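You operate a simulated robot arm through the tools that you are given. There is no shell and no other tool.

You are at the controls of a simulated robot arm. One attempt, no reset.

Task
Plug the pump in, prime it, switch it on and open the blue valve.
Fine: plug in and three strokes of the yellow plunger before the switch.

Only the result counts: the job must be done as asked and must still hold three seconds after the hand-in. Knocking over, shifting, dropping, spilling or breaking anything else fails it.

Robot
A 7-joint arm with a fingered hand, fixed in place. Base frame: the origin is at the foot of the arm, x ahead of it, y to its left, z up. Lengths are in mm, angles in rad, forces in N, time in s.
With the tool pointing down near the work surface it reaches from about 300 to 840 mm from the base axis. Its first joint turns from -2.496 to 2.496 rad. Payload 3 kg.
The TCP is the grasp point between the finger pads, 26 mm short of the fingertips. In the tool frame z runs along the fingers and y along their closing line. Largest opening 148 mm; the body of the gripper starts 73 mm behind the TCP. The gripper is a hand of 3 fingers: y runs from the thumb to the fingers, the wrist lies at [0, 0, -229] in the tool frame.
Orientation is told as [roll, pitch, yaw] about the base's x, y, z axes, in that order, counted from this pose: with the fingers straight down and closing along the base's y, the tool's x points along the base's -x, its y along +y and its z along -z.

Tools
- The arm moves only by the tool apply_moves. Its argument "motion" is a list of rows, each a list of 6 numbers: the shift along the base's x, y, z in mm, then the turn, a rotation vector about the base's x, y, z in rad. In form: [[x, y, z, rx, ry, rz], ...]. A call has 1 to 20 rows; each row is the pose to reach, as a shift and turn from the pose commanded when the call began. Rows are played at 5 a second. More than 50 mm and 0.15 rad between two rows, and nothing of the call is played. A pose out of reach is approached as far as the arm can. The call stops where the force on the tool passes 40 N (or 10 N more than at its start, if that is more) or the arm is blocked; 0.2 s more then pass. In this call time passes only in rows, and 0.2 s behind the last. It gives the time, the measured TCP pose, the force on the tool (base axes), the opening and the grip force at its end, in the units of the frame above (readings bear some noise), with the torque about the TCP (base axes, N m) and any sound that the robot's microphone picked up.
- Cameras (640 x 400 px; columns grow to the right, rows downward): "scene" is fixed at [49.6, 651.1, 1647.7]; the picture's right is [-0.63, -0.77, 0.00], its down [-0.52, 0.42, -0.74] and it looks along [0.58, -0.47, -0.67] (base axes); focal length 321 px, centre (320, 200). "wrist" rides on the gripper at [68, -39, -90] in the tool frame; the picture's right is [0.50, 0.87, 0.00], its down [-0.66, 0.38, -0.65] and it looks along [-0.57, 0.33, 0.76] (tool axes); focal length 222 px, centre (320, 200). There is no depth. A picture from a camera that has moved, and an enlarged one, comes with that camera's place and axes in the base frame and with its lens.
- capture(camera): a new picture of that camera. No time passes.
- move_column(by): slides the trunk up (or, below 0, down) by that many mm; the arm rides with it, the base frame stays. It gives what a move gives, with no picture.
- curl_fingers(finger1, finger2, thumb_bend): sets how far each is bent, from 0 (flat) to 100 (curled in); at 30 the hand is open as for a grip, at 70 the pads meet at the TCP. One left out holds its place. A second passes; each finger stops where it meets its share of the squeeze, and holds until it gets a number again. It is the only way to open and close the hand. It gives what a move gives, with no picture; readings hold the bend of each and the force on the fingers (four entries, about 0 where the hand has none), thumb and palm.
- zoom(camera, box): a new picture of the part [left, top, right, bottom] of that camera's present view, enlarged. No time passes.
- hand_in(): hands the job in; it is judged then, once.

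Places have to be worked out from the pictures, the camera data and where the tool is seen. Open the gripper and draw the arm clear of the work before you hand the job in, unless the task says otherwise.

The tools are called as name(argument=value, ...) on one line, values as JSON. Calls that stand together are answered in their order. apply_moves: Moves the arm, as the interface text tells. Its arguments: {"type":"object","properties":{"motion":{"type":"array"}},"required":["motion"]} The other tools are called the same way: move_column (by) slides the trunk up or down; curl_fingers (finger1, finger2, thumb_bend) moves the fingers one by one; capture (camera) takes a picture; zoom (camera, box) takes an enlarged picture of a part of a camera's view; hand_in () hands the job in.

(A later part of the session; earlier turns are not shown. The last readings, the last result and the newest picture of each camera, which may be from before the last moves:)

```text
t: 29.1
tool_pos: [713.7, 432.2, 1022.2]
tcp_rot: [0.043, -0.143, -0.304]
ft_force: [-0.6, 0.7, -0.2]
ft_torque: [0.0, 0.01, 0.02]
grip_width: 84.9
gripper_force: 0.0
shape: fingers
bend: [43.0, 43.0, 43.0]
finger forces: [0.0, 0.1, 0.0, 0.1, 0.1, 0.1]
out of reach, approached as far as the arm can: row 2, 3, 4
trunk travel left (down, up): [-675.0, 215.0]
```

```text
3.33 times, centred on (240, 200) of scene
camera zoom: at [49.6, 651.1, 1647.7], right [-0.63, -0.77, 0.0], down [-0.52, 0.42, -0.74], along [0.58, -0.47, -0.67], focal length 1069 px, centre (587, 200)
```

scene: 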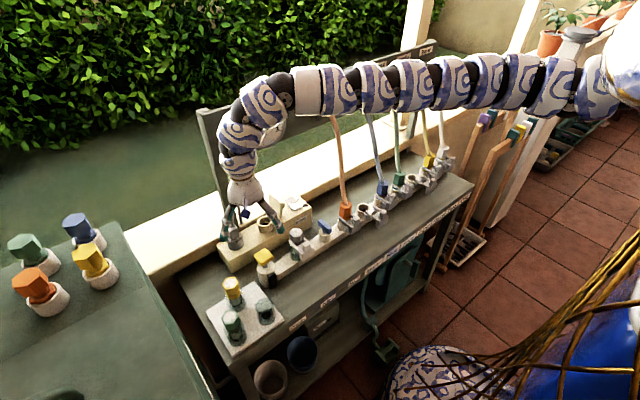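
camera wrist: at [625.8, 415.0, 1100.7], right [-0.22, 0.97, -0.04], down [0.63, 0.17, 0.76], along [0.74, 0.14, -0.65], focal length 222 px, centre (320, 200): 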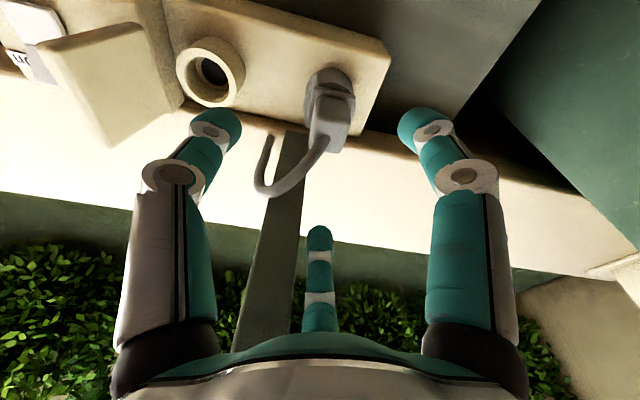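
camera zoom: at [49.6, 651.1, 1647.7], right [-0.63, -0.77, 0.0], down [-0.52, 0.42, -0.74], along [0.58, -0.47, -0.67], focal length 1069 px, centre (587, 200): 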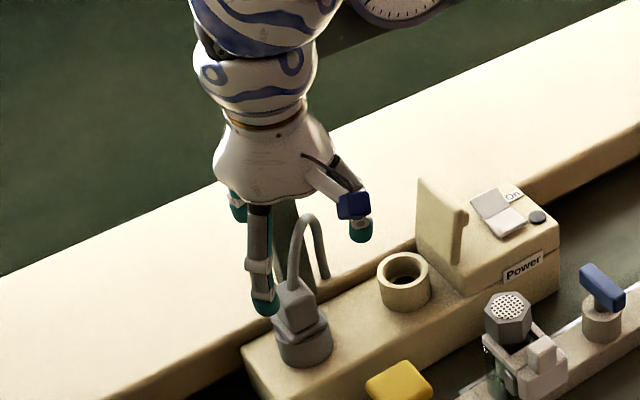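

The limit behaves like a fixed shoulder–wrist distance of about 815 mm with the shoulder near z 1380 now, so I need the trunk lower and a slightly larger backward tilt (radial). I add a bit of tilt, then raise the arm while lowering the trunk in two steps.

apply_moves(motion=[[0, 0, 15, 0.03, -0.01, 0], [0, 0, 30, 0.06, -0.02, 0], [0, 0, 45, 0.09, -0.03, 0], [0, 0, 55, 0.09, -0.03, 0]])

move_column(by=-55)

apply_moves(motion=[[0, 0, 20, 0, 0, 0], [0, 0, 40, 0, 0, 0], [0, 0, 55, 0, 0, 0]])

move_column(by=-65)

```text
t: 30.1
tool_pos: [712.8, 432.3, 1077.8]
tcp_rot: [0.139, -0.146, -0.315]
ft_force: [-1.0, 1.3, -0.1]
ft_torque: [-0.07, -0.02, 0.07]
grip_width: 84.9
gripper_force: 1.0
shape: fingers
bend: [43.0, 43.0, 43.0]
finger forces: [0.0, 1.2, 0.1, 0.0, 0.1, 0.1]
trunk travel left (down, up): [-675.0, 215.0]
```

```text
t: 31.0
tool_pos: [713.1, 433.0, 1021.9]
tcp_rot: [0.138, -0.145, -0.317]
ft_force: [0.1, -0.2, -0.5]
ft_torque: [0.0, 0.01, 0.0]
grip_width: 84.9
gripper_force: 0.0
shape: fingers
bend: [43.0, 43.0, 43.0]
finger forces: [0.2, 0.0, 0.1, 0.0, 0.1, 0.1]
trunk travel left (down, up): [-620.0, 270.0]
```

```text
t: 31.8
tool_pos: [713.8, 432.8, 1077.0]
tcp_rot: [0.139, -0.145, -0.316]
ft_force: [0.2, -0.6, 0.2]
ft_torque: [-0.05, 0.01, 0.01]
grip_width: 84.7
gripper_force: 0.2
shape: fingers
bend: [43.0, 43.0, 43.0]
finger forces: [0.0, 0.0, 0.0, 0.1, 0.1, 0.0]
trunk travel left (down, up): [-620.0, 270.0]
```

```text
t: 32.9
tool_pos: [713.0, 433.2, 1011.9]
tcp_rot: [0.138, -0.144, -0.316]
ft_force: [-0.8, -0.1, -0.3]
ft_torque: [0.02, -0.01, 0.0]
grip_width: 84.8
gripper_force: 0.0
shape: fingers
bend: [43.0, 43.0, 43.0]
finger forces: [0.1, 0.0, 0.0, 0.0, 0.0, 0.1]
trunk travel left (down, up): [-555.0, 335.0]
```

A brief 1 N touch on finger 2 near the panel at z 1078, now gone. At z 1012 I extend the remaining ~18 mm over the plug and look.

apply_moves(motion=[[6, 3, 0, 0, 0, 0], [12, 5, 0, 0, 0, 0], [18, 8, 0, 0, 0, 0]])

capture(camera="wrist")

zoom(camera="wrist", box=[200, 40, 440, 220])

zoom(camera="scene", box=[192, 140, 288, 260])

```text
t: 33.7
tool_pos: [730.6, 440.3, 1011.6]
tcp_rot: [0.137, -0.144, -0.317]
ft_force: [0.7, -0.5, -0.3]
ft_torque: [0.0, 0.01, 0.01]
grip_width: 85.0
gripper_force: 0.0
shape: fingers
bend: [43.0, 43.0, 43.0]
finger forces: [0.0, 0.0, 0.0, 0.1, 0.0, 0.0]
trunk travel left (down, up): [-555.0, 335.0]
```

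```text
taken
camera wrist: at [640.5, 416.6, 1084.2], right [-0.22, 0.97, 0.05], down [0.61, 0.1, 0.79], along [0.76, 0.2, -0.62], focal length 222 px, centre (320, 200)
```

wrist: 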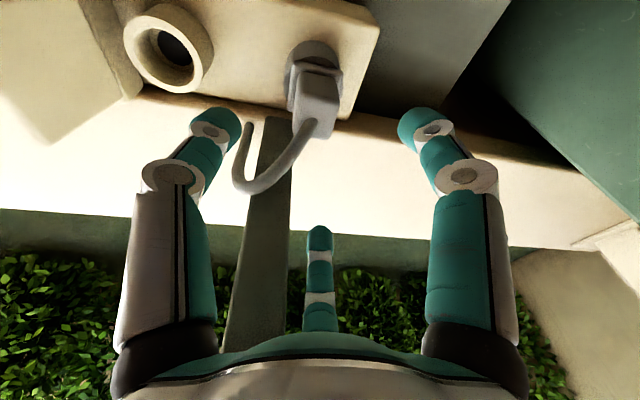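

```text
2.22 times, centred on (320, 130) of wrist
camera zoom: at [640.5, 416.6, 1084.2], right [-0.22, 0.97, 0.05], down [0.61, 0.1, 0.79], along [0.76, 0.2, -0.62], focal length 494 px, centre (320, 356)
```

zoom: 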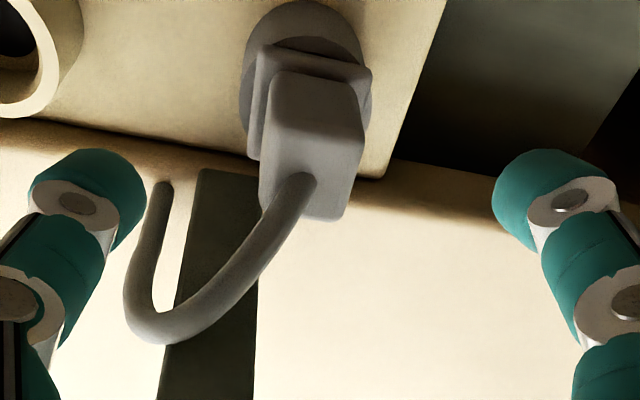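

```text
3.33 times, centred on (240, 200) of scene
camera zoom: at [49.6, 651.1, 1647.7], right [-0.63, -0.77, 0.0], down [-0.52, 0.42, -0.74], along [0.58, -0.47, -0.67], focal length 1069 px, centre (587, 200)
```

zoom: 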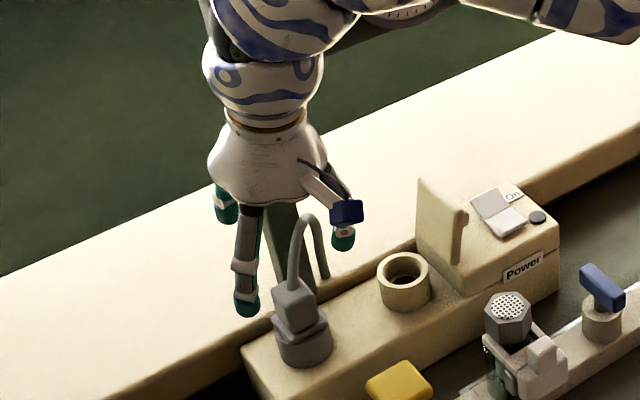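

The TCP is above the plug's axis (730.6, 440.3) and the cable lies in the gap between thumb and finger 2. I lower by trunk 50 mm first and check.

move_column(by=-50)

capture(camera="wrist")

zoom(camera="scene", box=[192, 160, 288, 260])

```text
t: 34.6
tool_pos: [730.2, 441.0, 961.8]
tcp_rot: [0.136, -0.146, -0.316]
ft_force: [0.2, -0.2, 0.1]
ft_torque: [0.02, -0.02, 0.05]
grip_width: 85.0
gripper_force: 0.1
shape: fingers
bend: [43.0, 43.0, 43.0]
finger forces: [0.0, 0.1, 0.1, 0.0, 0.0, 0.0]
trunk travel left (down, up): [-505.0, 385.0]
```

```text
taken
camera wrist: at [640.4, 416.6, 1034.9], right [-0.22, 0.97, 0.05], down [0.61, 0.1, 0.79], along [0.76, 0.2, -0.62], focal length 222 px, centre (320, 200)
```

wrist: 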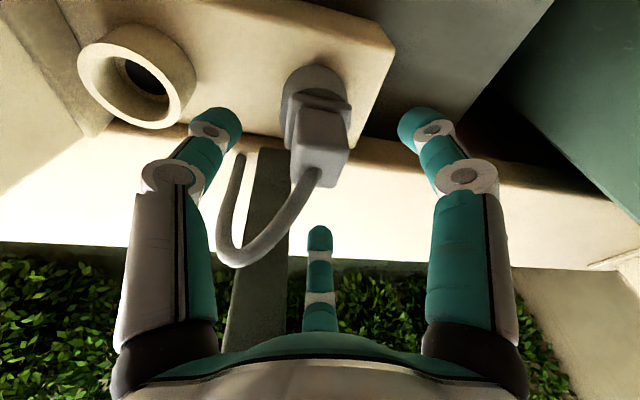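

```text
4.00 times, centred on (240, 210) of scene
camera zoom: at [49.6, 651.1, 1647.7], right [-0.63, -0.77, 0.0], down [-0.52, 0.42, -0.74], along [0.58, -0.47, -0.67], focal length 1283 px, centre (640, 160)
```

zoom: 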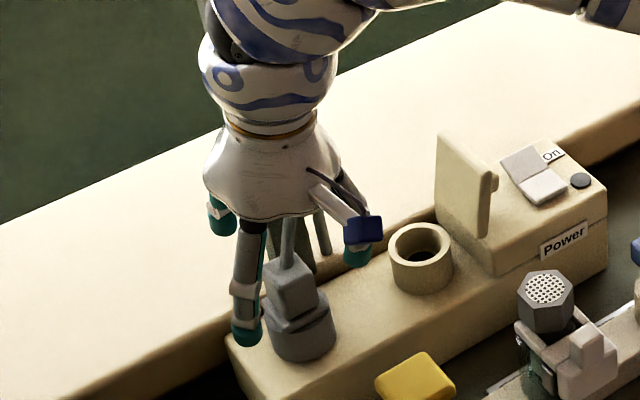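

Clear so far, no contact. I lower the last 22 mm and look again before closing.

move_column(by=-22)

capture(camera="wrist")

zoom(camera="scene", box=[192, 160, 288, 260])

```text
t: 35.3
tool_pos: [729.8, 440.7, 940.5]
tcp_rot: [0.137, -0.146, -0.316]
ft_force: [-0.1, -0.2, 0.3]
ft_torque: [0.01, -0.03, 0.0]
grip_width: 85.0
gripper_force: 0.0
shape: fingers
bend: [43.0, 43.0, 43.0]
finger forces: [0.0, 0.1, 0.0, 0.1, 0.1, 0.0]
trunk travel left (down, up): [-483.0, 407.0]
```

```text
taken
camera wrist: at [640.4, 416.6, 1012.8], right [-0.22, 0.97, 0.05], down [0.61, 0.1, 0.79], along [0.76, 0.2, -0.62], focal length 222 px, centre (320, 200)
```

wrist: 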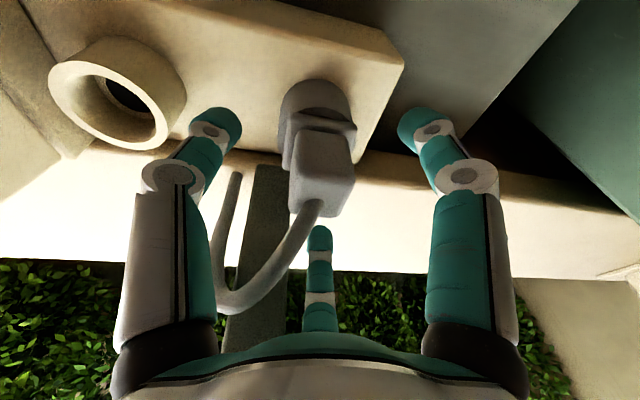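

```text
4.00 times, centred on (240, 210) of scene
camera zoom: at [49.6, 651.1, 1647.7], right [-0.63, -0.77, 0.0], down [-0.52, 0.42, -0.74], along [0.58, -0.47, -0.67], focal length 1283 px, centre (640, 160)
```

zoom: 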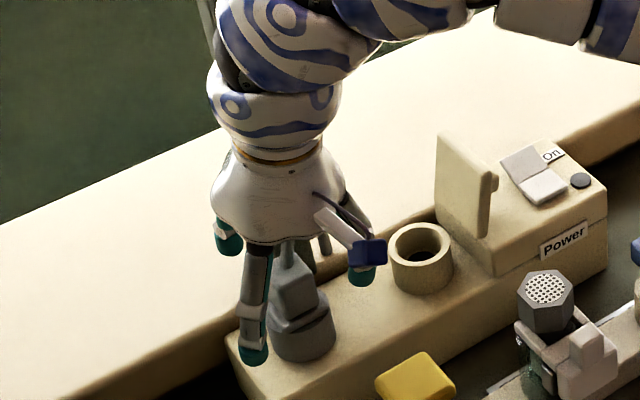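

The plug body is centred among the three fingers. I close gently to 57 first.

curl_fingers(finger1=57, finger2=57, thumb_bend=57)

capture(camera="wrist")

```text
t: 36.3
tool_pos: [731.2, 440.3, 938.3]
tcp_rot: [0.137, -0.146, -0.315]
ft_force: [0.6, -0.4, -0.4]
ft_torque: [0.03, -0.01, -0.03]
grip_width: 43.2
gripper_force: 0.1
shape: fingers
bend: [56.0, 56.0, 56.0]
finger forces: [0.0, 0.0, 0.0, 0.0, 0.0, 0.0]
trunk travel left (down, up): [-483.0, 407.0]
```

```text
taken
camera wrist: at [640.5, 416.6, 1012.7], right [-0.22, 0.97, 0.05], down [0.61, 0.1, 0.79], along [0.76, 0.2, -0.62], focal length 222 px, centre (320, 200)
```

wrist: 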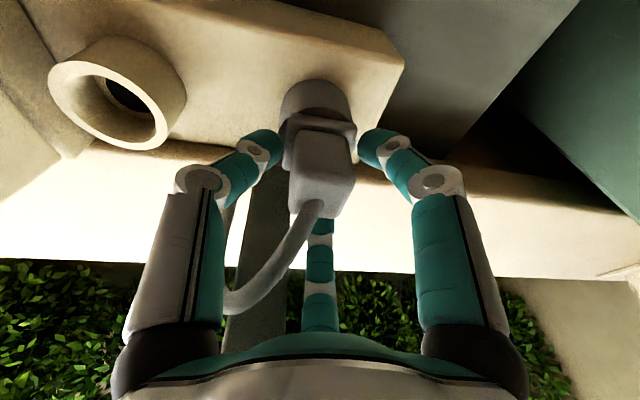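

The fingers nearly touch the body evenly. I close on to full squeeze.

curl_fingers(finger1=70, finger2=70, thumb_bend=70)

capture(camera="wrist")

zoom(camera="scene", box=[192, 160, 288, 260])

```text
t: 37.3
tool_pos: [730.4, 441.4, 941.1]
tcp_rot: [0.139, -0.146, -0.314]
ft_force: [-0.2, -2.8, 1.3]
ft_torque: [-0.15, 0.04, 0.0]
grip_width: 27.1
gripper_force: 12.2
shape: fingers
bend: [61.0, 65.0, 64.0]
finger forces: [7.1, 3.6, 0.0, 0.1, 13.9, 0.0]
trunk travel left (down, up): [-483.0, 407.0]
```

```text
taken
camera wrist: at [640.5, 416.1, 1012.9], right [-0.22, 0.97, 0.05], down [0.61, 0.1, 0.79], along [0.76, 0.2, -0.62], focal length 222 px, centre (320, 200)
```

wrist: 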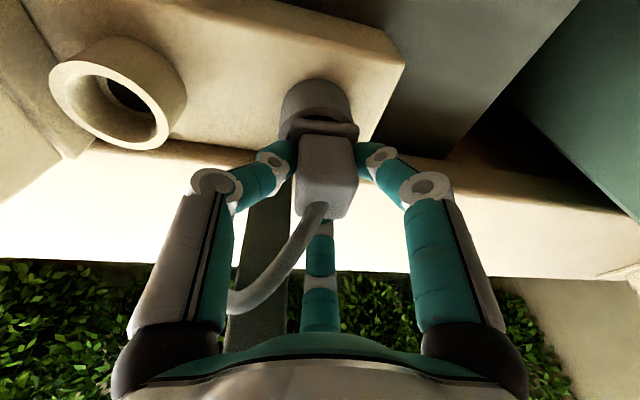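

```text
4.00 times, centred on (240, 210) of scene
camera zoom: at [49.6, 651.1, 1647.7], right [-0.63, -0.77, 0.0], down [-0.52, 0.42, -0.74], along [0.58, -0.47, -0.67], focal length 1283 px, centre (640, 160)
```

zoom: 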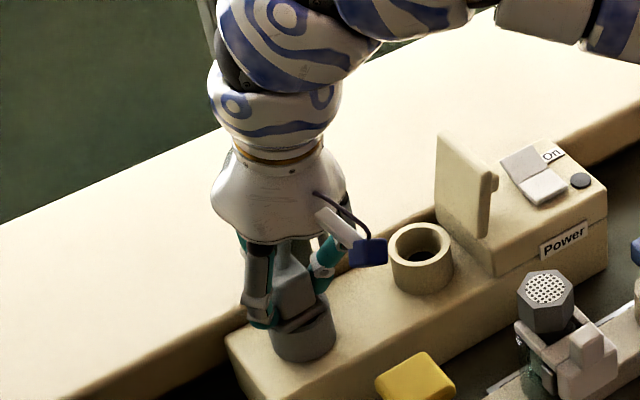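

The plug is held (12 N, width 27). I pull it up slowly with the trunk and watch the force.

move_column(by=15)

capture(camera="wrist")

zoom(camera="scene", box=[192, 160, 288, 260])

```text
t: 37.9
tool_pos: [731.5, 441.1, 954.7]
tcp_rot: [0.137, -0.142, -0.317]
ft_force: [-0.1, 0.3, 0.1]
ft_torque: [-0.01, -0.01, 0.0]
grip_width: 26.8
gripper_force: 11.7
shape: fingers
bend: [61.0, 66.0, 64.0]
finger forces: [8.0, 3.7, 0.0, 0.0, 11.1, 0.0]
trunk travel left (down, up): [-498.0, 392.0]
```

```text
taken
camera wrist: at [640.5, 416.9, 1027.7], right [-0.22, 0.97, 0.05], down [0.61, 0.1, 0.79], along [0.76, 0.2, -0.62], focal length 222 px, centre (320, 200)
```

wrist: 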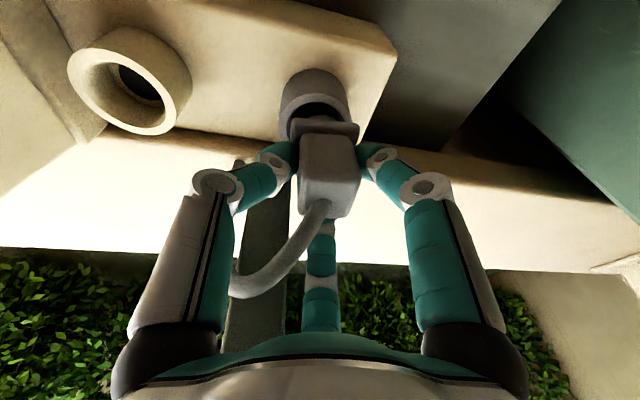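

```text
4.00 times, centred on (240, 210) of scene
camera zoom: at [49.6, 651.1, 1647.7], right [-0.63, -0.77, 0.0], down [-0.52, 0.42, -0.74], along [0.58, -0.47, -0.67], focal length 1283 px, centre (640, 160)
```

zoom: 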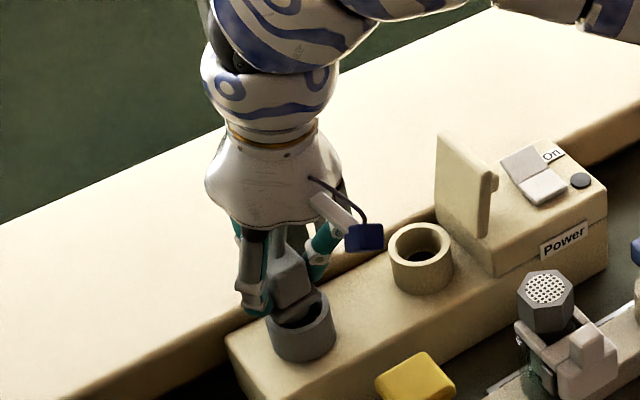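

The plug comes out freely. I lift another 35 mm to see the pin.

move_column(by=35)

capture(camera="wrist")

zoom(camera="scene", box=[208, 180, 288, 240])

zoom(camera="wrist", box=[240, 60, 400, 220])

```text
t: 38.7
tool_pos: [731.3, 441.3, 989.6]
tcp_rot: [0.137, -0.142, -0.316]
ft_force: [0.4, -0.6, 0.4]
ft_torque: [0.03, -0.01, 0.01]
grip_width: 26.6
gripper_force: 11.4
shape: fingers
bend: [61.0, 66.0, 64.0]
finger forces: [8.1, 3.7, 0.0, 0.1, 11.2, 0.1]
trunk travel left (down, up): [-533.0, 357.0]
```

```text
taken
camera wrist: at [640.7, 416.6, 1062.5], right [-0.22, 0.97, 0.05], down [0.61, 0.1, 0.79], along [0.76, 0.2, -0.62], focal length 222 px, centre (320, 200)
```

wrist: 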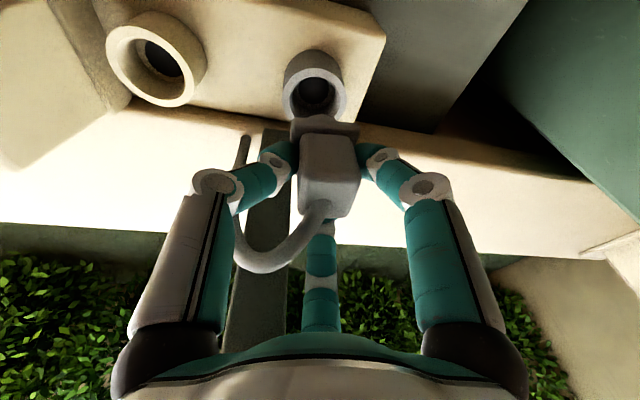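

```text
6.67 times, centred on (248, 210) of scene
camera zoom: at [49.6, 651.1, 1647.7], right [-0.63, -0.77, 0.0], down [-0.52, 0.42, -0.74], along [0.58, -0.47, -0.67], focal length 2139 px, centre (800, 133)
```

zoom: 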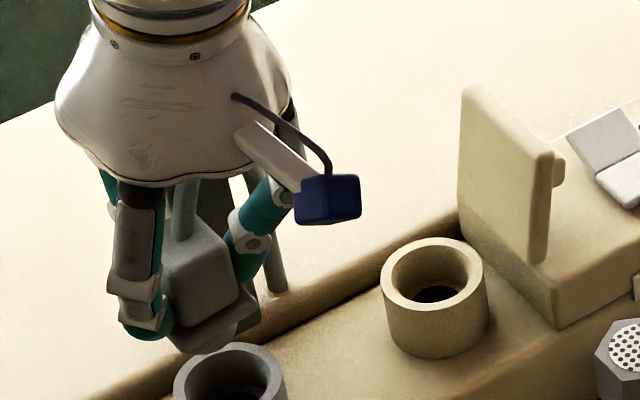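

```text
2.50 times, centred on (320, 140) of wrist
camera zoom: at [640.7, 416.6, 1062.5], right [-0.22, 0.97, 0.05], down [0.61, 0.1, 0.79], along [0.76, 0.2, -0.62], focal length 555 px, centre (320, 350)
```

zoom: 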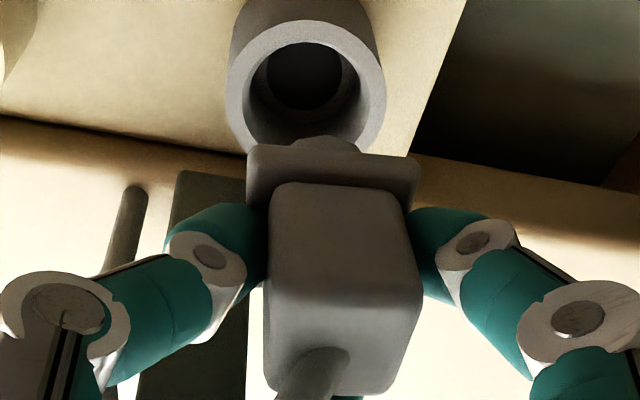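

The pin and bore are round and the plug has aligned itself with the hand (tilted about 0.19 rad with it). At the socket I must stay tilted back a little (panel and gauge above), and have the finger gap facing the flap. First I retract from the post while removing the sideways tilt and part of the backward tilt.

apply_moves(motion=[[-12, -3, 2, -0.02, 0.012, 0], [-24, -6, 4, -0.043, 0.025, 0], [-35, -10, 6, -0.065, 0.038, 0], [-42, -14, 8, -0.087, 0.05, 0]])

capture(camera="wrist")

zoom(camera="scene", box=[192, 150, 288, 250])

```text
t: 39.7
tool_pos: [689.2, 426.9, 999.2]
tcp_rot: [0.036, -0.123, -0.302]
ft_force: [0.5, -0.5, -0.6]
ft_torque: [0.02, -0.01, 0.02]
grip_width: 26.8
gripper_force: 10.9
shape: fingers
bend: [61.0, 66.0, 64.0]
finger forces: [8.2, 3.4, 0.0, 0.0, 10.8, 0.0]
trunk travel left (down, up): [-533.0, 357.0]
```

```text
taken
camera wrist: at [602.8, 409.3, 1077.1], right [-0.22, 0.98, -0.03], down [0.65, 0.17, 0.74], along [0.73, 0.14, -0.67], focal length 222 px, centre (320, 200)
```

wrist: 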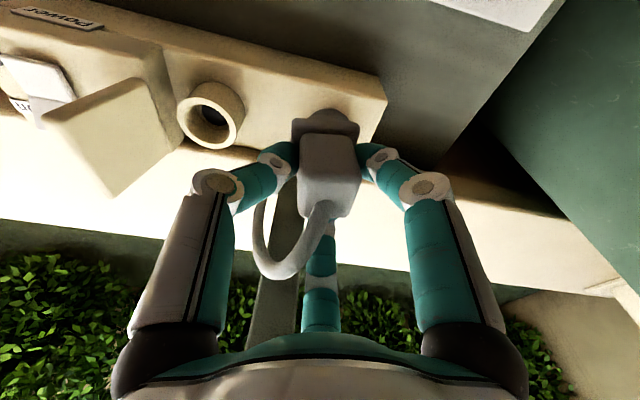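

```text
4.00 times, centred on (240, 200) of scene
camera zoom: at [49.6, 651.1, 1647.7], right [-0.63, -0.77, 0.0], down [-0.52, 0.42, -0.74], along [0.58, -0.47, -0.67], focal length 1283 px, centre (640, 200)
```

zoom: 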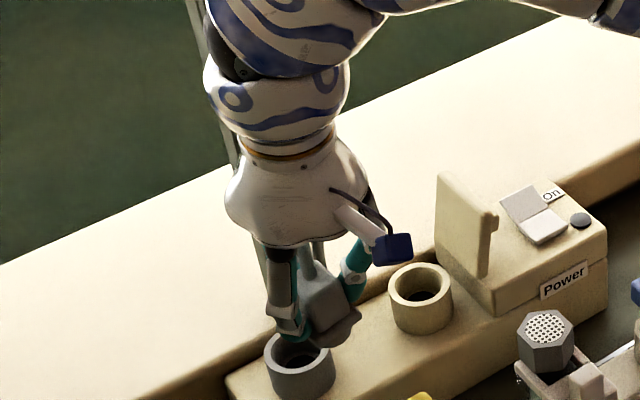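

All clear and the cable follows flexibly. Now I move along -y toward the socket while turning the hand by about -43° around its own axis, staying at z≈1000 and x≈697.

apply_moves(motion=[[2, -15, 0, 0.016, 0, -0.123], [3, -31, 0, 0.032, 0, -0.246], [4, -46, 0, 0.048, 0, -0.37], [5, -62, 0, 0.064, 0, -0.493], [7, -78, 0, 0.08, 0, -0.616], [8, -92, 0, 0.0954, 0, -0.739]])

capture(camera="wrist")

zoom(camera="scene", box=[200, 140, 320, 250])

```text
t: 41.1
tool_pos: [696.0, 334.1, 1000.0]
tcp_rot: [0.113, -0.067, -1.051]
ft_force: [-0.4, -0.3, 0.4]
ft_torque: [0.01, 0.02, 0.0]
grip_width: 26.4
gripper_force: 10.9
shape: fingers
bend: [61.0, 66.0, 64.0]
finger forces: [8.1, 3.3, 0.0, 0.0, 10.6, 0.0]
trunk travel left (down, up): [-533.0, 357.0]
```

```text
taken
camera wrist: at [617.9, 373.0, 1080.0], right [0.5, 0.87, 0.07], down [0.57, -0.38, 0.73], along [0.66, -0.33, -0.68], focal length 222 px, centre (320, 200)
```

wrist: 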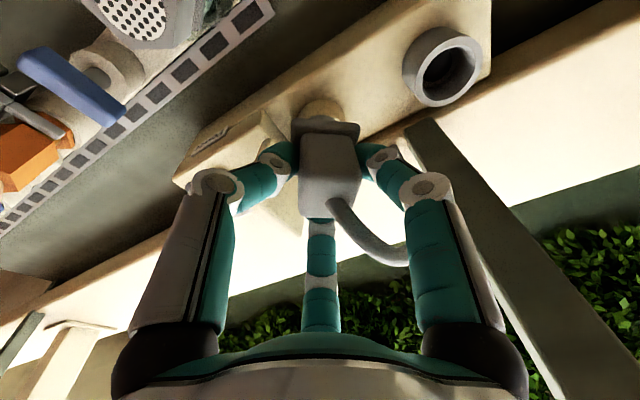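

```text
3.64 times, centred on (260, 195) of scene
camera zoom: at [49.6, 651.1, 1647.7], right [-0.63, -0.77, 0.0], down [-0.52, 0.42, -0.74], along [0.58, -0.47, -0.67], focal length 1167 px, centre (538, 218)
```

zoom: 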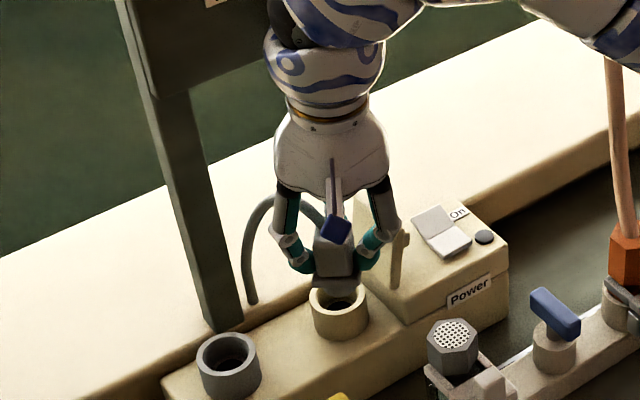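

The finger gap now faces the flap and the plug hovers near the socket. I zoom in to measure where the plug's collar and pin sit relative to the hand and socket.

zoom(camera="scene", box=[232, 190, 296, 240])

zoom(camera="wrist", box=[240, 60, 400, 220])

```text
8.00 times, centred on (264, 215) of scene
camera zoom: at [49.6, 651.1, 1647.7], right [-0.63, -0.77, 0.0], down [-0.52, 0.42, -0.74], along [0.58, -0.47, -0.67], focal length 2567 px, centre (768, 80)
```

zoom: 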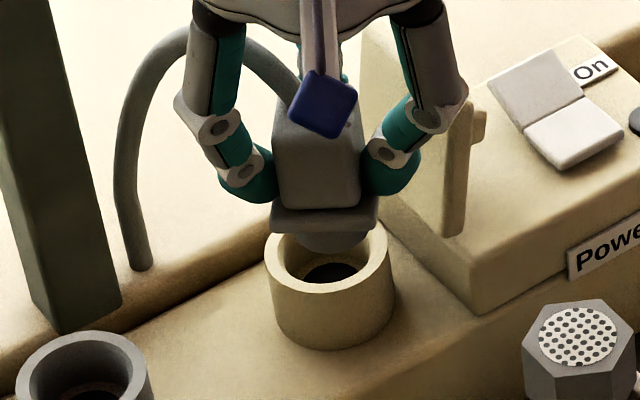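

```text
2.50 times, centred on (320, 140) of wrist
camera zoom: at [617.9, 373.0, 1080.0], right [0.5, 0.87, 0.07], down [0.57, -0.38, 0.73], along [0.66, -0.33, -0.68], focal length 555 px, centre (320, 350)
```

zoom: 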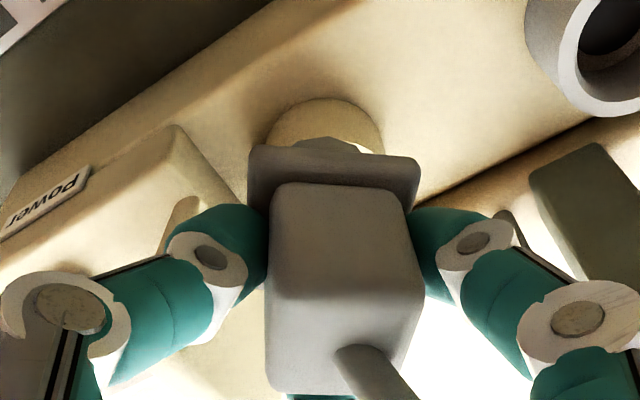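

Pin is about 28 mm wide versus a ~40 mm bore mouth; the pin tip is at about (702, 340, 930), the socket axis at (724, 330.5). I shift (+21, -9) at this height, then compare again.

apply_moves(motion=[[10, -4, 0, 0, 0, 0], [21, -9, 0, 0, 0, 0]])

zoom(camera="scene", box=[232, 190, 296, 240])

capture(camera="wrist")

```text
t: 41.7
tool_pos: [715.7, 325.8, 998.1]
tcp_rot: [0.111, -0.065, -1.048]
ft_force: [0.3, 0.1, 0.3]
ft_torque: [0.03, 0.02, 0.01]
grip_width: 26.7
gripper_force: 11.2
shape: fingers
bend: [61.0, 66.0, 64.0]
finger forces: [8.2, 3.3, 0.1, 0.0, 10.7, 0.0]
trunk travel left (down, up): [-533.0, 357.0]
```

```text
8.00 times, centred on (264, 215) of scene
camera zoom: at [49.6, 651.1, 1647.7], right [-0.63, -0.77, 0.0], down [-0.52, 0.42, -0.74], along [0.58, -0.47, -0.67], focal length 2567 px, centre (768, 80)
```

zoom: 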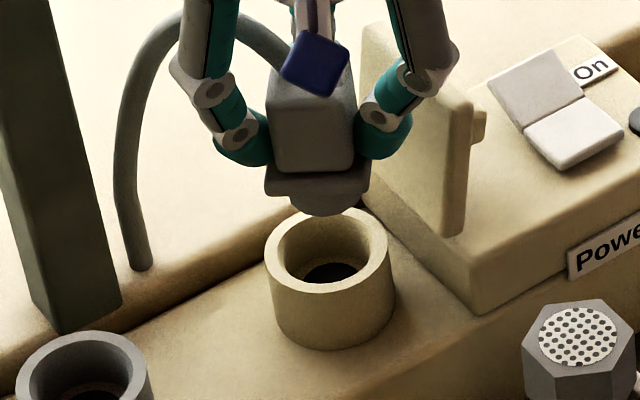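

```text
taken
camera wrist: at [637.8, 363.7, 1078.4], right [0.49, 0.87, 0.06], down [0.57, -0.38, 0.73], along [0.66, -0.33, -0.68], focal length 222 px, centre (320, 200)
```

wrist: 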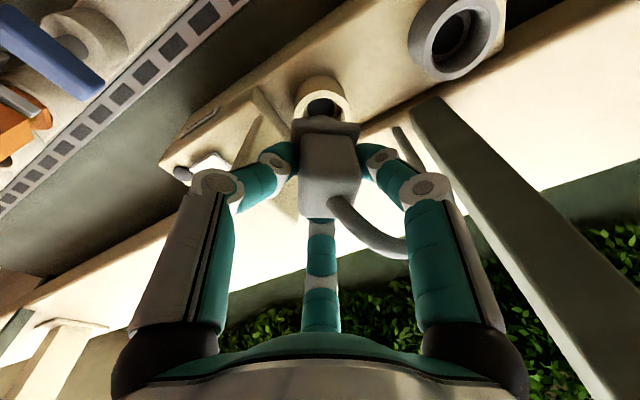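

The pin is now nearly over the socket; combined views suggest at most a few mm correction in +x. I shift +2 mm and lower 18 mm by trunk for a closer comparison.

apply_moves(motion=[[2, 0, 0, 0, 0, 0]])

move_column(by=-20)

zoom(camera="scene", box=[232, 190, 296, 240])

zoom(camera="wrist", box=[240, 40, 400, 220])

```text
t: 42.1
tool_pos: [715.9, 325.9, 998.3]
tcp_rot: [0.11, -0.065, -1.046]
ft_force: [0.2, 0.1, -1.5]
ft_torque: [0.03, -0.01, 0.01]
grip_width: 26.8
gripper_force: 11.3
shape: fingers
bend: [61.0, 66.0, 64.0]
finger forces: [8.2, 3.2, 0.0, 0.0, 10.7, 0.1]
trunk travel left (down, up): [-533.0, 357.0]
```

```text
t: 42.8
tool_pos: [716.5, 325.9, 981.4]
tcp_rot: [0.116, -0.064, -1.046]
ft_force: [-0.2, -0.4, -0.4]
ft_torque: [0.0, -0.04, -0.05]
grip_width: 26.6
gripper_force: 11.1
shape: fingers
bend: [61.0, 66.0, 64.0]
finger forces: [8.2, 3.4, 0.0, 0.0, 10.7, 0.1]
trunk travel left (down, up): [-513.0, 377.0]
```

```text
8.00 times, centred on (264, 215) of scene
camera zoom: at [49.6, 651.1, 1647.7], right [-0.63, -0.77, 0.0], down [-0.52, 0.42, -0.74], along [0.58, -0.47, -0.67], focal length 2567 px, centre (768, 80)
```

zoom: 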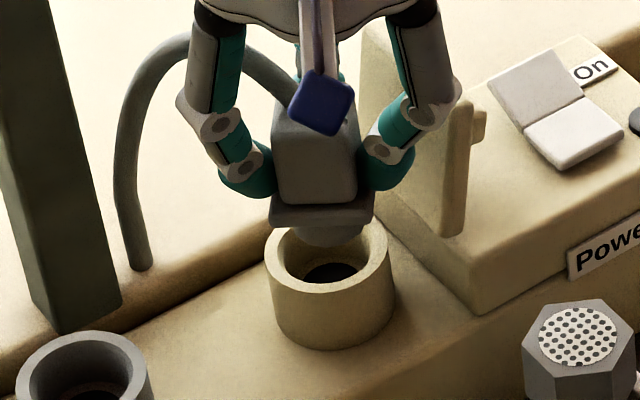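

```text
2.22 times, centred on (320, 130) of wrist
camera zoom: at [638.3, 363.6, 1060.7], right [0.49, 0.87, 0.07], down [0.56, -0.38, 0.73], along [0.66, -0.32, -0.68], focal length 494 px, centre (320, 356)
```

zoom: 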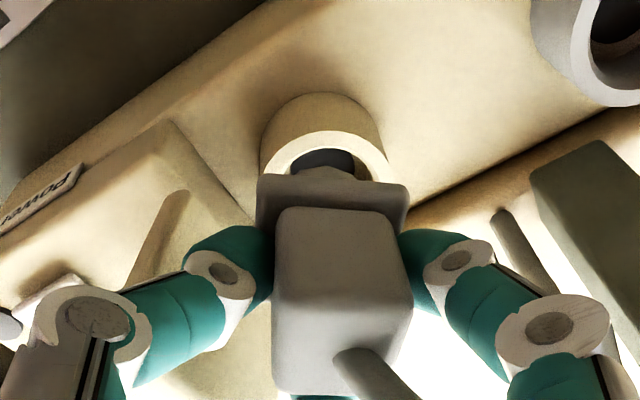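

The pin tip is centred over the bore within about 3 mm, roughly 11 mm above the rim. I lower 15 mm by trunk and check the force.

move_column(by=-15)

zoom(camera="scene", box=[232, 190, 296, 240])

zoom(camera="wrist", box=[240, 40, 400, 220])

```text
t: 43.4
tool_pos: [716.0, 324.6, 966.3]
tcp_rot: [0.113, -0.064, -1.048]
ft_force: [0.1, -0.2, -1.0]
ft_torque: [-0.03, 0.0, -0.01]
grip_width: 26.6
gripper_force: 11.3
shape: fingers
bend: [61.0, 66.0, 64.0]
finger forces: [8.2, 3.4, 0.0, 0.0, 10.7, 0.0]
trunk travel left (down, up): [-498.0, 392.0]
```

```text
8.00 times, centred on (264, 215) of scene
camera zoom: at [49.6, 651.1, 1647.7], right [-0.63, -0.77, 0.0], down [-0.52, 0.42, -0.74], along [0.58, -0.47, -0.67], focal length 2567 px, centre (768, 80)
```

zoom: 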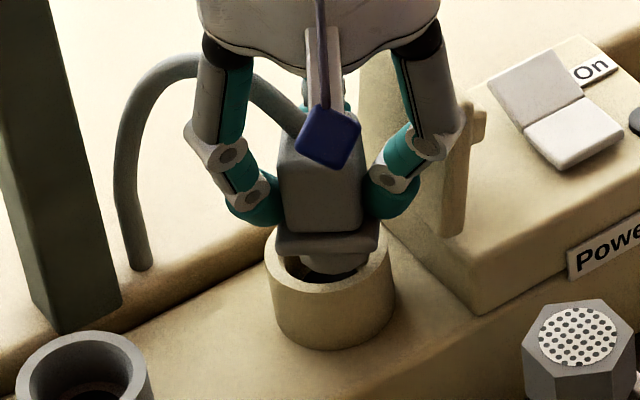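

```text
2.22 times, centred on (320, 130) of wrist
camera zoom: at [638.2, 363.2, 1045.2], right [0.49, 0.87, 0.07], down [0.57, -0.38, 0.73], along [0.66, -0.33, -0.68], focal length 494 px, centre (320, 356)
```

zoom: 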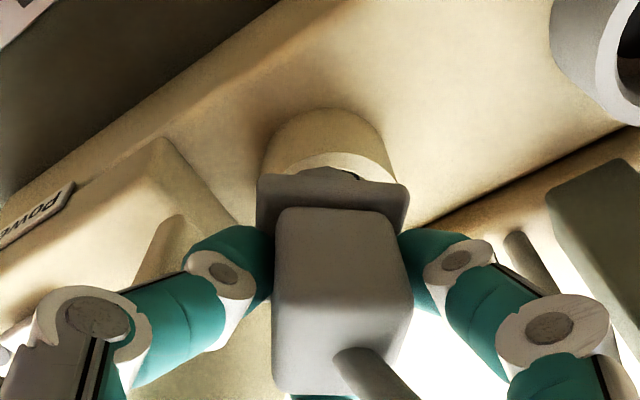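

The pin tip is entering the bore with no contact force, about 3 mm off toward the image right. I nudge (+1.5, +2) and lower another 10 mm.

apply_moves(motion=[[1.5, 2, 0, 0, 0, 0]])

move_column(by=-10)

zoom(camera="scene", box=[232, 190, 296, 240])

zoom(camera="wrist", box=[240, 40, 400, 220])

```text
t: 43.8
tool_pos: [716.8, 323.8, 965.2]
tcp_rot: [0.111, -0.064, -1.05]
ft_force: [0.4, 0.8, -1.2]
ft_torque: [-0.01, -0.02, -0.01]
grip_width: 26.7
gripper_force: 11.5
shape: fingers
bend: [61.0, 66.0, 64.0]
finger forces: [8.4, 3.4, 0.0, 0.0, 10.7, 0.0]
trunk travel left (down, up): [-498.0, 392.0]
```

```text
t: 44.4
tool_pos: [717.9, 329.5, 955.6]
tcp_rot: [0.114, -0.068, -1.048]
ft_force: [0.1, -0.9, 9.0]
ft_torque: [-0.03, 0.09, 0.04]
grip_width: 26.4
gripper_force: 15.3
shape: fingers
bend: [61.0, 66.0, 65.0]
finger forces: [8.5, 4.3, 0.1, 0.0, 17.7, 0.1]
trunk travel left (down, up): [-488.0, 402.0]
```

```text
8.00 times, centred on (264, 215) of scene
camera zoom: at [49.6, 651.1, 1647.7], right [-0.63, -0.77, 0.0], down [-0.52, 0.42, -0.74], along [0.58, -0.47, -0.67], focal length 2567 px, centre (768, 80)
```

zoom: 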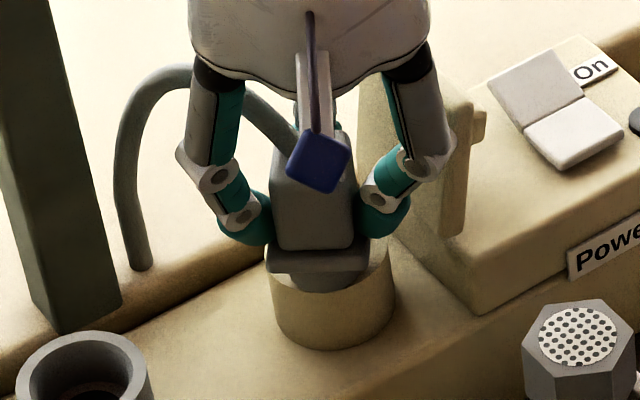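

```text
2.22 times, centred on (320, 130) of wrist
camera zoom: at [640.4, 367.0, 1034.8], right [0.49, 0.87, 0.06], down [0.57, -0.38, 0.73], along [0.66, -0.33, -0.68], focal length 494 px, centre (320, 356)
```

zoom: 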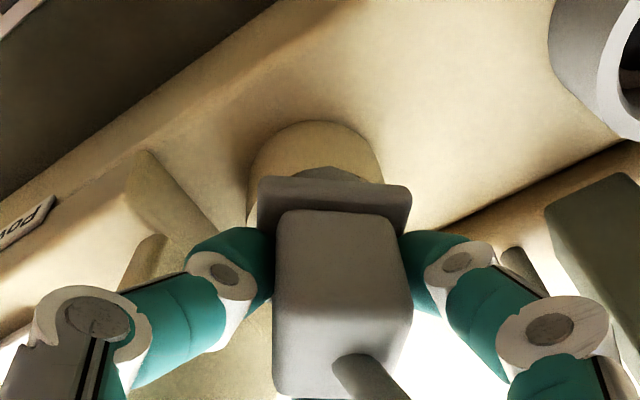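

Contact of 9 N: the wrist view shows the plug is now about 5 mm too far in +y (the nudge moved more than asked). I lift 8 mm, shift back -4 mm in y, and look.

move_column(by=8)

apply_moves(motion=[[0, -4, 0, 0, 0, 0], [0, -4, 0, 0, 0, 0]])

zoom(camera="scene", box=[232, 190, 296, 240])

zoom(camera="wrist", box=[240, 40, 400, 220])

```text
t: 45.0
tool_pos: [718.4, 330.2, 961.3]
tcp_rot: [0.107, -0.067, -1.045]
ft_force: [-0.2, -0.4, -0.4]
ft_torque: [0.0, 0.03, 0.01]
grip_width: 26.7
gripper_force: 11.1
shape: fingers
bend: [61.0, 66.0, 65.0]
finger forces: [8.0, 3.7, 0.0, 0.1, 11.0, 0.1]
trunk travel left (down, up): [-496.0, 394.0]
```

```text
t: 45.5
tool_pos: [717.9, 329.0, 960.7]
tcp_rot: [0.111, -0.068, -1.047]
ft_force: [0.1, -0.1, -0.4]
ft_torque: [0.0, -0.02, 0.01]
grip_width: 26.4
gripper_force: 10.5
shape: fingers
bend: [61.0, 66.0, 65.0]
finger forces: [7.8, 3.3, 0.1, 0.0, 10.3, 0.1]
trunk travel left (down, up): [-496.0, 394.0]
```

```text
8.00 times, centred on (264, 215) of scene
camera zoom: at [49.6, 651.1, 1647.7], right [-0.63, -0.77, 0.0], down [-0.52, 0.42, -0.74], along [0.58, -0.47, -0.67], focal length 2567 px, centre (768, 80)
```

zoom: 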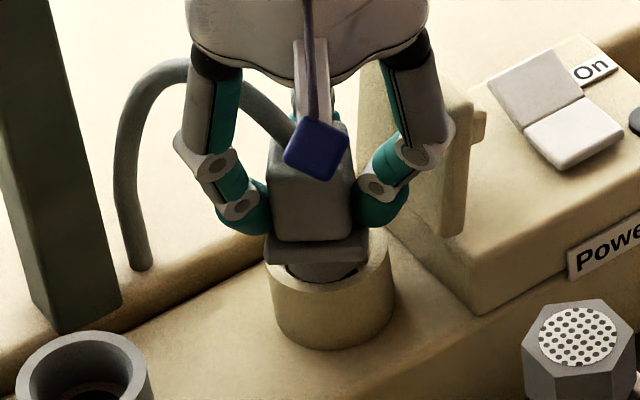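

```text
2.22 times, centred on (320, 130) of wrist
camera zoom: at [639.7, 367.3, 1041.3], right [0.49, 0.87, 0.06], down [0.57, -0.37, 0.73], along [0.66, -0.33, -0.68], focal length 494 px, centre (320, 356)
```

zoom: 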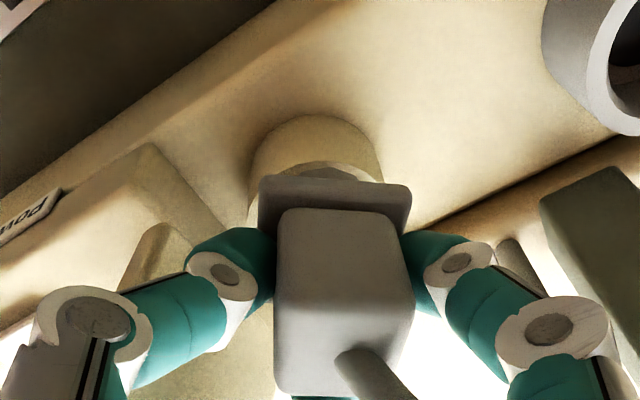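

The measured pose lags the command. I issue a null move to let it settle and read again.

apply_moves(motion=[[0, 0, 0, 0, 0, 0], [0, 0, 0, 0, 0, 0], [0, 0, 0, 0, 0, 0]])

zoom(camera="wrist", box=[240, 40, 400, 220])

```text
t: 46.4
tool_pos: [717.6, 328.0, 961.9]
tcp_rot: [0.11, -0.068, -1.045]
ft_force: [0.0, 0.4, -1.0]
ft_torque: [0.0, 0.0, -0.02]
grip_width: 26.2
gripper_force: 11.0
shape: fingers
bend: [61.0, 66.0, 65.0]
finger forces: [7.8, 3.3, 0.1, 0.0, 10.2, 0.0]
trunk travel left (down, up): [-496.0, 394.0]
```

```text
2.22 times, centred on (320, 130) of wrist
camera zoom: at [639.6, 366.9, 1041.3], right [0.49, 0.87, 0.06], down [0.57, -0.37, 0.74], along [0.66, -0.33, -0.68], focal length 494 px, centre (320, 356)
```

zoom: 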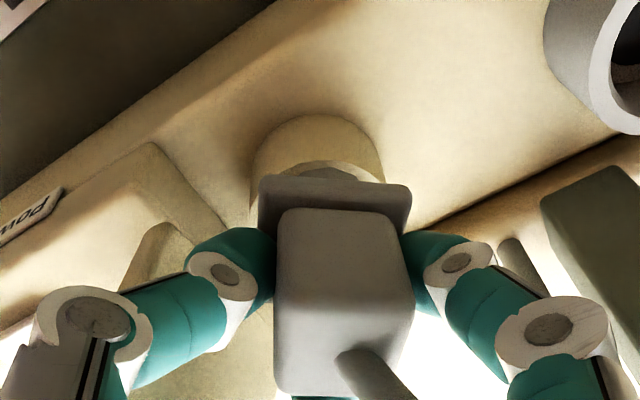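

Still about 3–4 mm too far in +y. I command -4 mm again with settling rows and check.

apply_moves(motion=[[-1, -4, 0, 0, 0, 0], [-1, -4, 0, 0, 0, 0], [-1, -4, 0, 0, 0, 0]])

zoom(camera="wrist", box=[240, 40, 400, 220])

zoom(camera="scene", box=[232, 190, 296, 240])

```text
t: 47.1
tool_pos: [716.3, 318.3, 964.1]
tcp_rot: [0.114, -0.069, -1.05]
ft_force: [0.7, -0.1, -1.3]
ft_torque: [-0.03, 0.0, -0.01]
grip_width: 26.1
gripper_force: 10.5
shape: fingers
bend: [61.0, 66.0, 65.0]
finger forces: [7.8, 3.6, 0.0, 0.0, 10.2, 0.1]
trunk travel left (down, up): [-496.0, 394.0]
```

```text
2.22 times, centred on (320, 130) of wrist
camera zoom: at [638.6, 356.6, 1043.8], right [0.5, 0.87, 0.07], down [0.56, -0.38, 0.74], along [0.66, -0.33, -0.67], focal length 494 px, centre (320, 356)
```

zoom: 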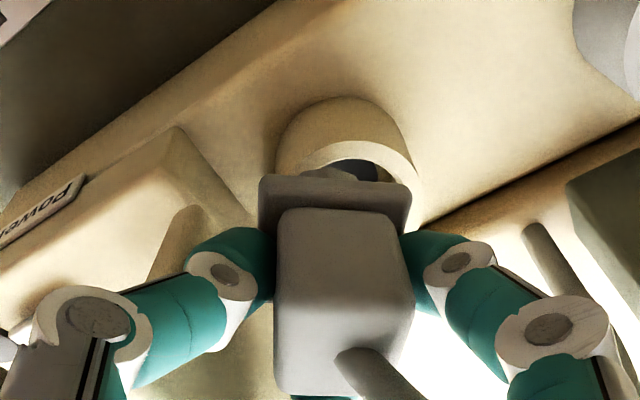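

```text
8.00 times, centred on (264, 215) of scene
camera zoom: at [49.6, 651.1, 1647.7], right [-0.63, -0.77, 0.0], down [-0.52, 0.42, -0.74], along [0.58, -0.47, -0.67], focal length 2567 px, centre (768, 80)
```

zoom: 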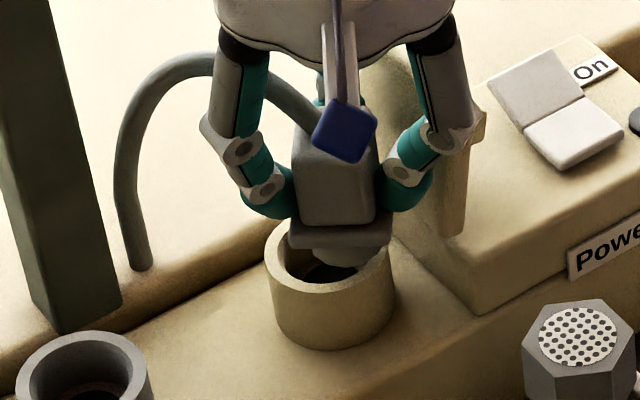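

It slipped to y 318; I need y≈324.6. I command +6 with settling rows.

apply_moves(motion=[[0, 3, 0, 0, 0, 0], [0, 6, 0, 0, 0, 0], [0, 6, 0, 0, 0, 0], [0, 6, 0, 0, 0, 0]])

zoom(camera="wrist", box=[240, 40, 400, 220])

zoom(camera="scene", box=[232, 190, 296, 240])

```text
t: 48.1
tool_pos: [716.7, 324.1, 965.6]
tcp_rot: [0.117, -0.065, -1.049]
ft_force: [-0.3, -0.5, -1.2]
ft_torque: [0.01, 0.03, 0.0]
grip_width: 26.3
gripper_force: 10.7
shape: fingers
bend: [61.0, 66.0, 65.0]
finger forces: [8.0, 3.3, 0.1, 0.1, 10.1, 0.0]
trunk travel left (down, up): [-496.0, 394.0]
```

```text
2.22 times, centred on (320, 130) of wrist
camera zoom: at [638.9, 361.0, 1045.7], right [0.49, 0.87, 0.07], down [0.56, -0.38, 0.73], along [0.66, -0.32, -0.67], focal length 494 px, centre (320, 356)
```

zoom: 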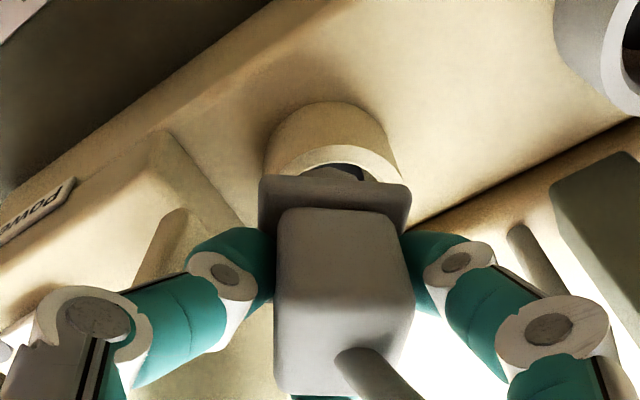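

```text
8.00 times, centred on (264, 215) of scene
camera zoom: at [49.6, 651.1, 1647.7], right [-0.63, -0.77, 0.0], down [-0.52, 0.42, -0.74], along [0.58, -0.47, -0.67], focal length 2567 px, centre (768, 80)
```

zoom: 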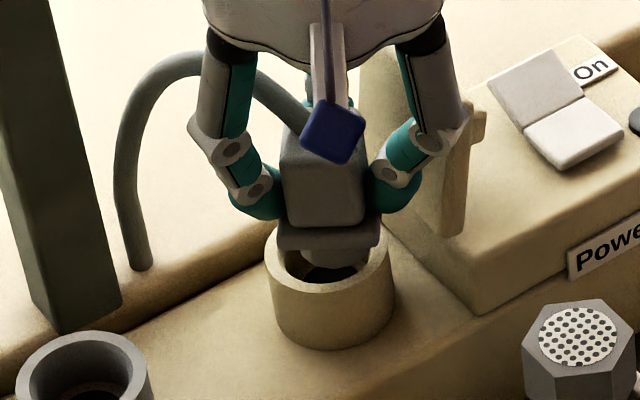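

Ring and collar are aligned again in the wrist view (TCP 716.7, 324). I lower 10 mm.

move_column(by=-10)

zoom(camera="wrist", box=[240, 40, 400, 220])

zoom(camera="scene", box=[232, 190, 296, 240])

```text
t: 48.7
tool_pos: [718.7, 327.5, 955.0]
tcp_rot: [0.116, -0.065, -1.047]
ft_force: [-0.8, -0.6, 9.1]
ft_torque: [-0.04, 0.09, 0.0]
grip_width: 26.3
gripper_force: 15.4
shape: fingers
bend: [61.0, 66.0, 65.0]
finger forces: [8.9, 4.1, 0.1, 0.0, 17.4, 0.0]
trunk travel left (down, up): [-486.0, 404.0]
```

```text
2.22 times, centred on (320, 130) of wrist
camera zoom: at [638.9, 364.2, 1034.9], right [0.49, 0.87, 0.07], down [0.56, -0.38, 0.73], along [0.66, -0.32, -0.67], focal length 494 px, centre (320, 356)
```

zoom: 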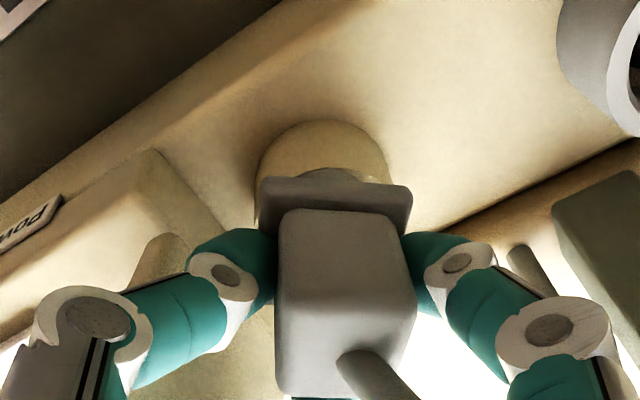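

```text
8.00 times, centred on (264, 215) of scene
camera zoom: at [49.6, 651.1, 1647.7], right [-0.63, -0.77, 0.0], down [-0.52, 0.42, -0.74], along [0.58, -0.47, -0.67], focal length 2567 px, centre (768, 80)
```

zoom: 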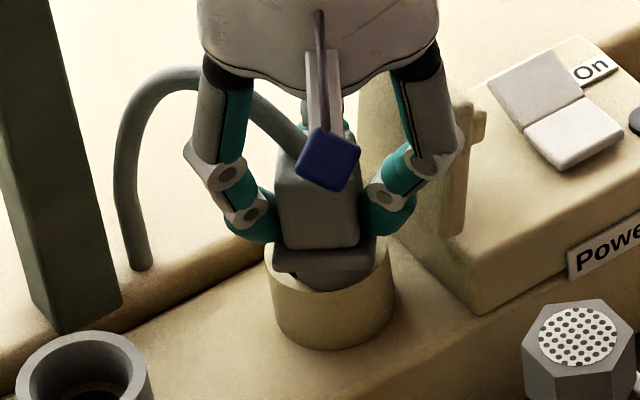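

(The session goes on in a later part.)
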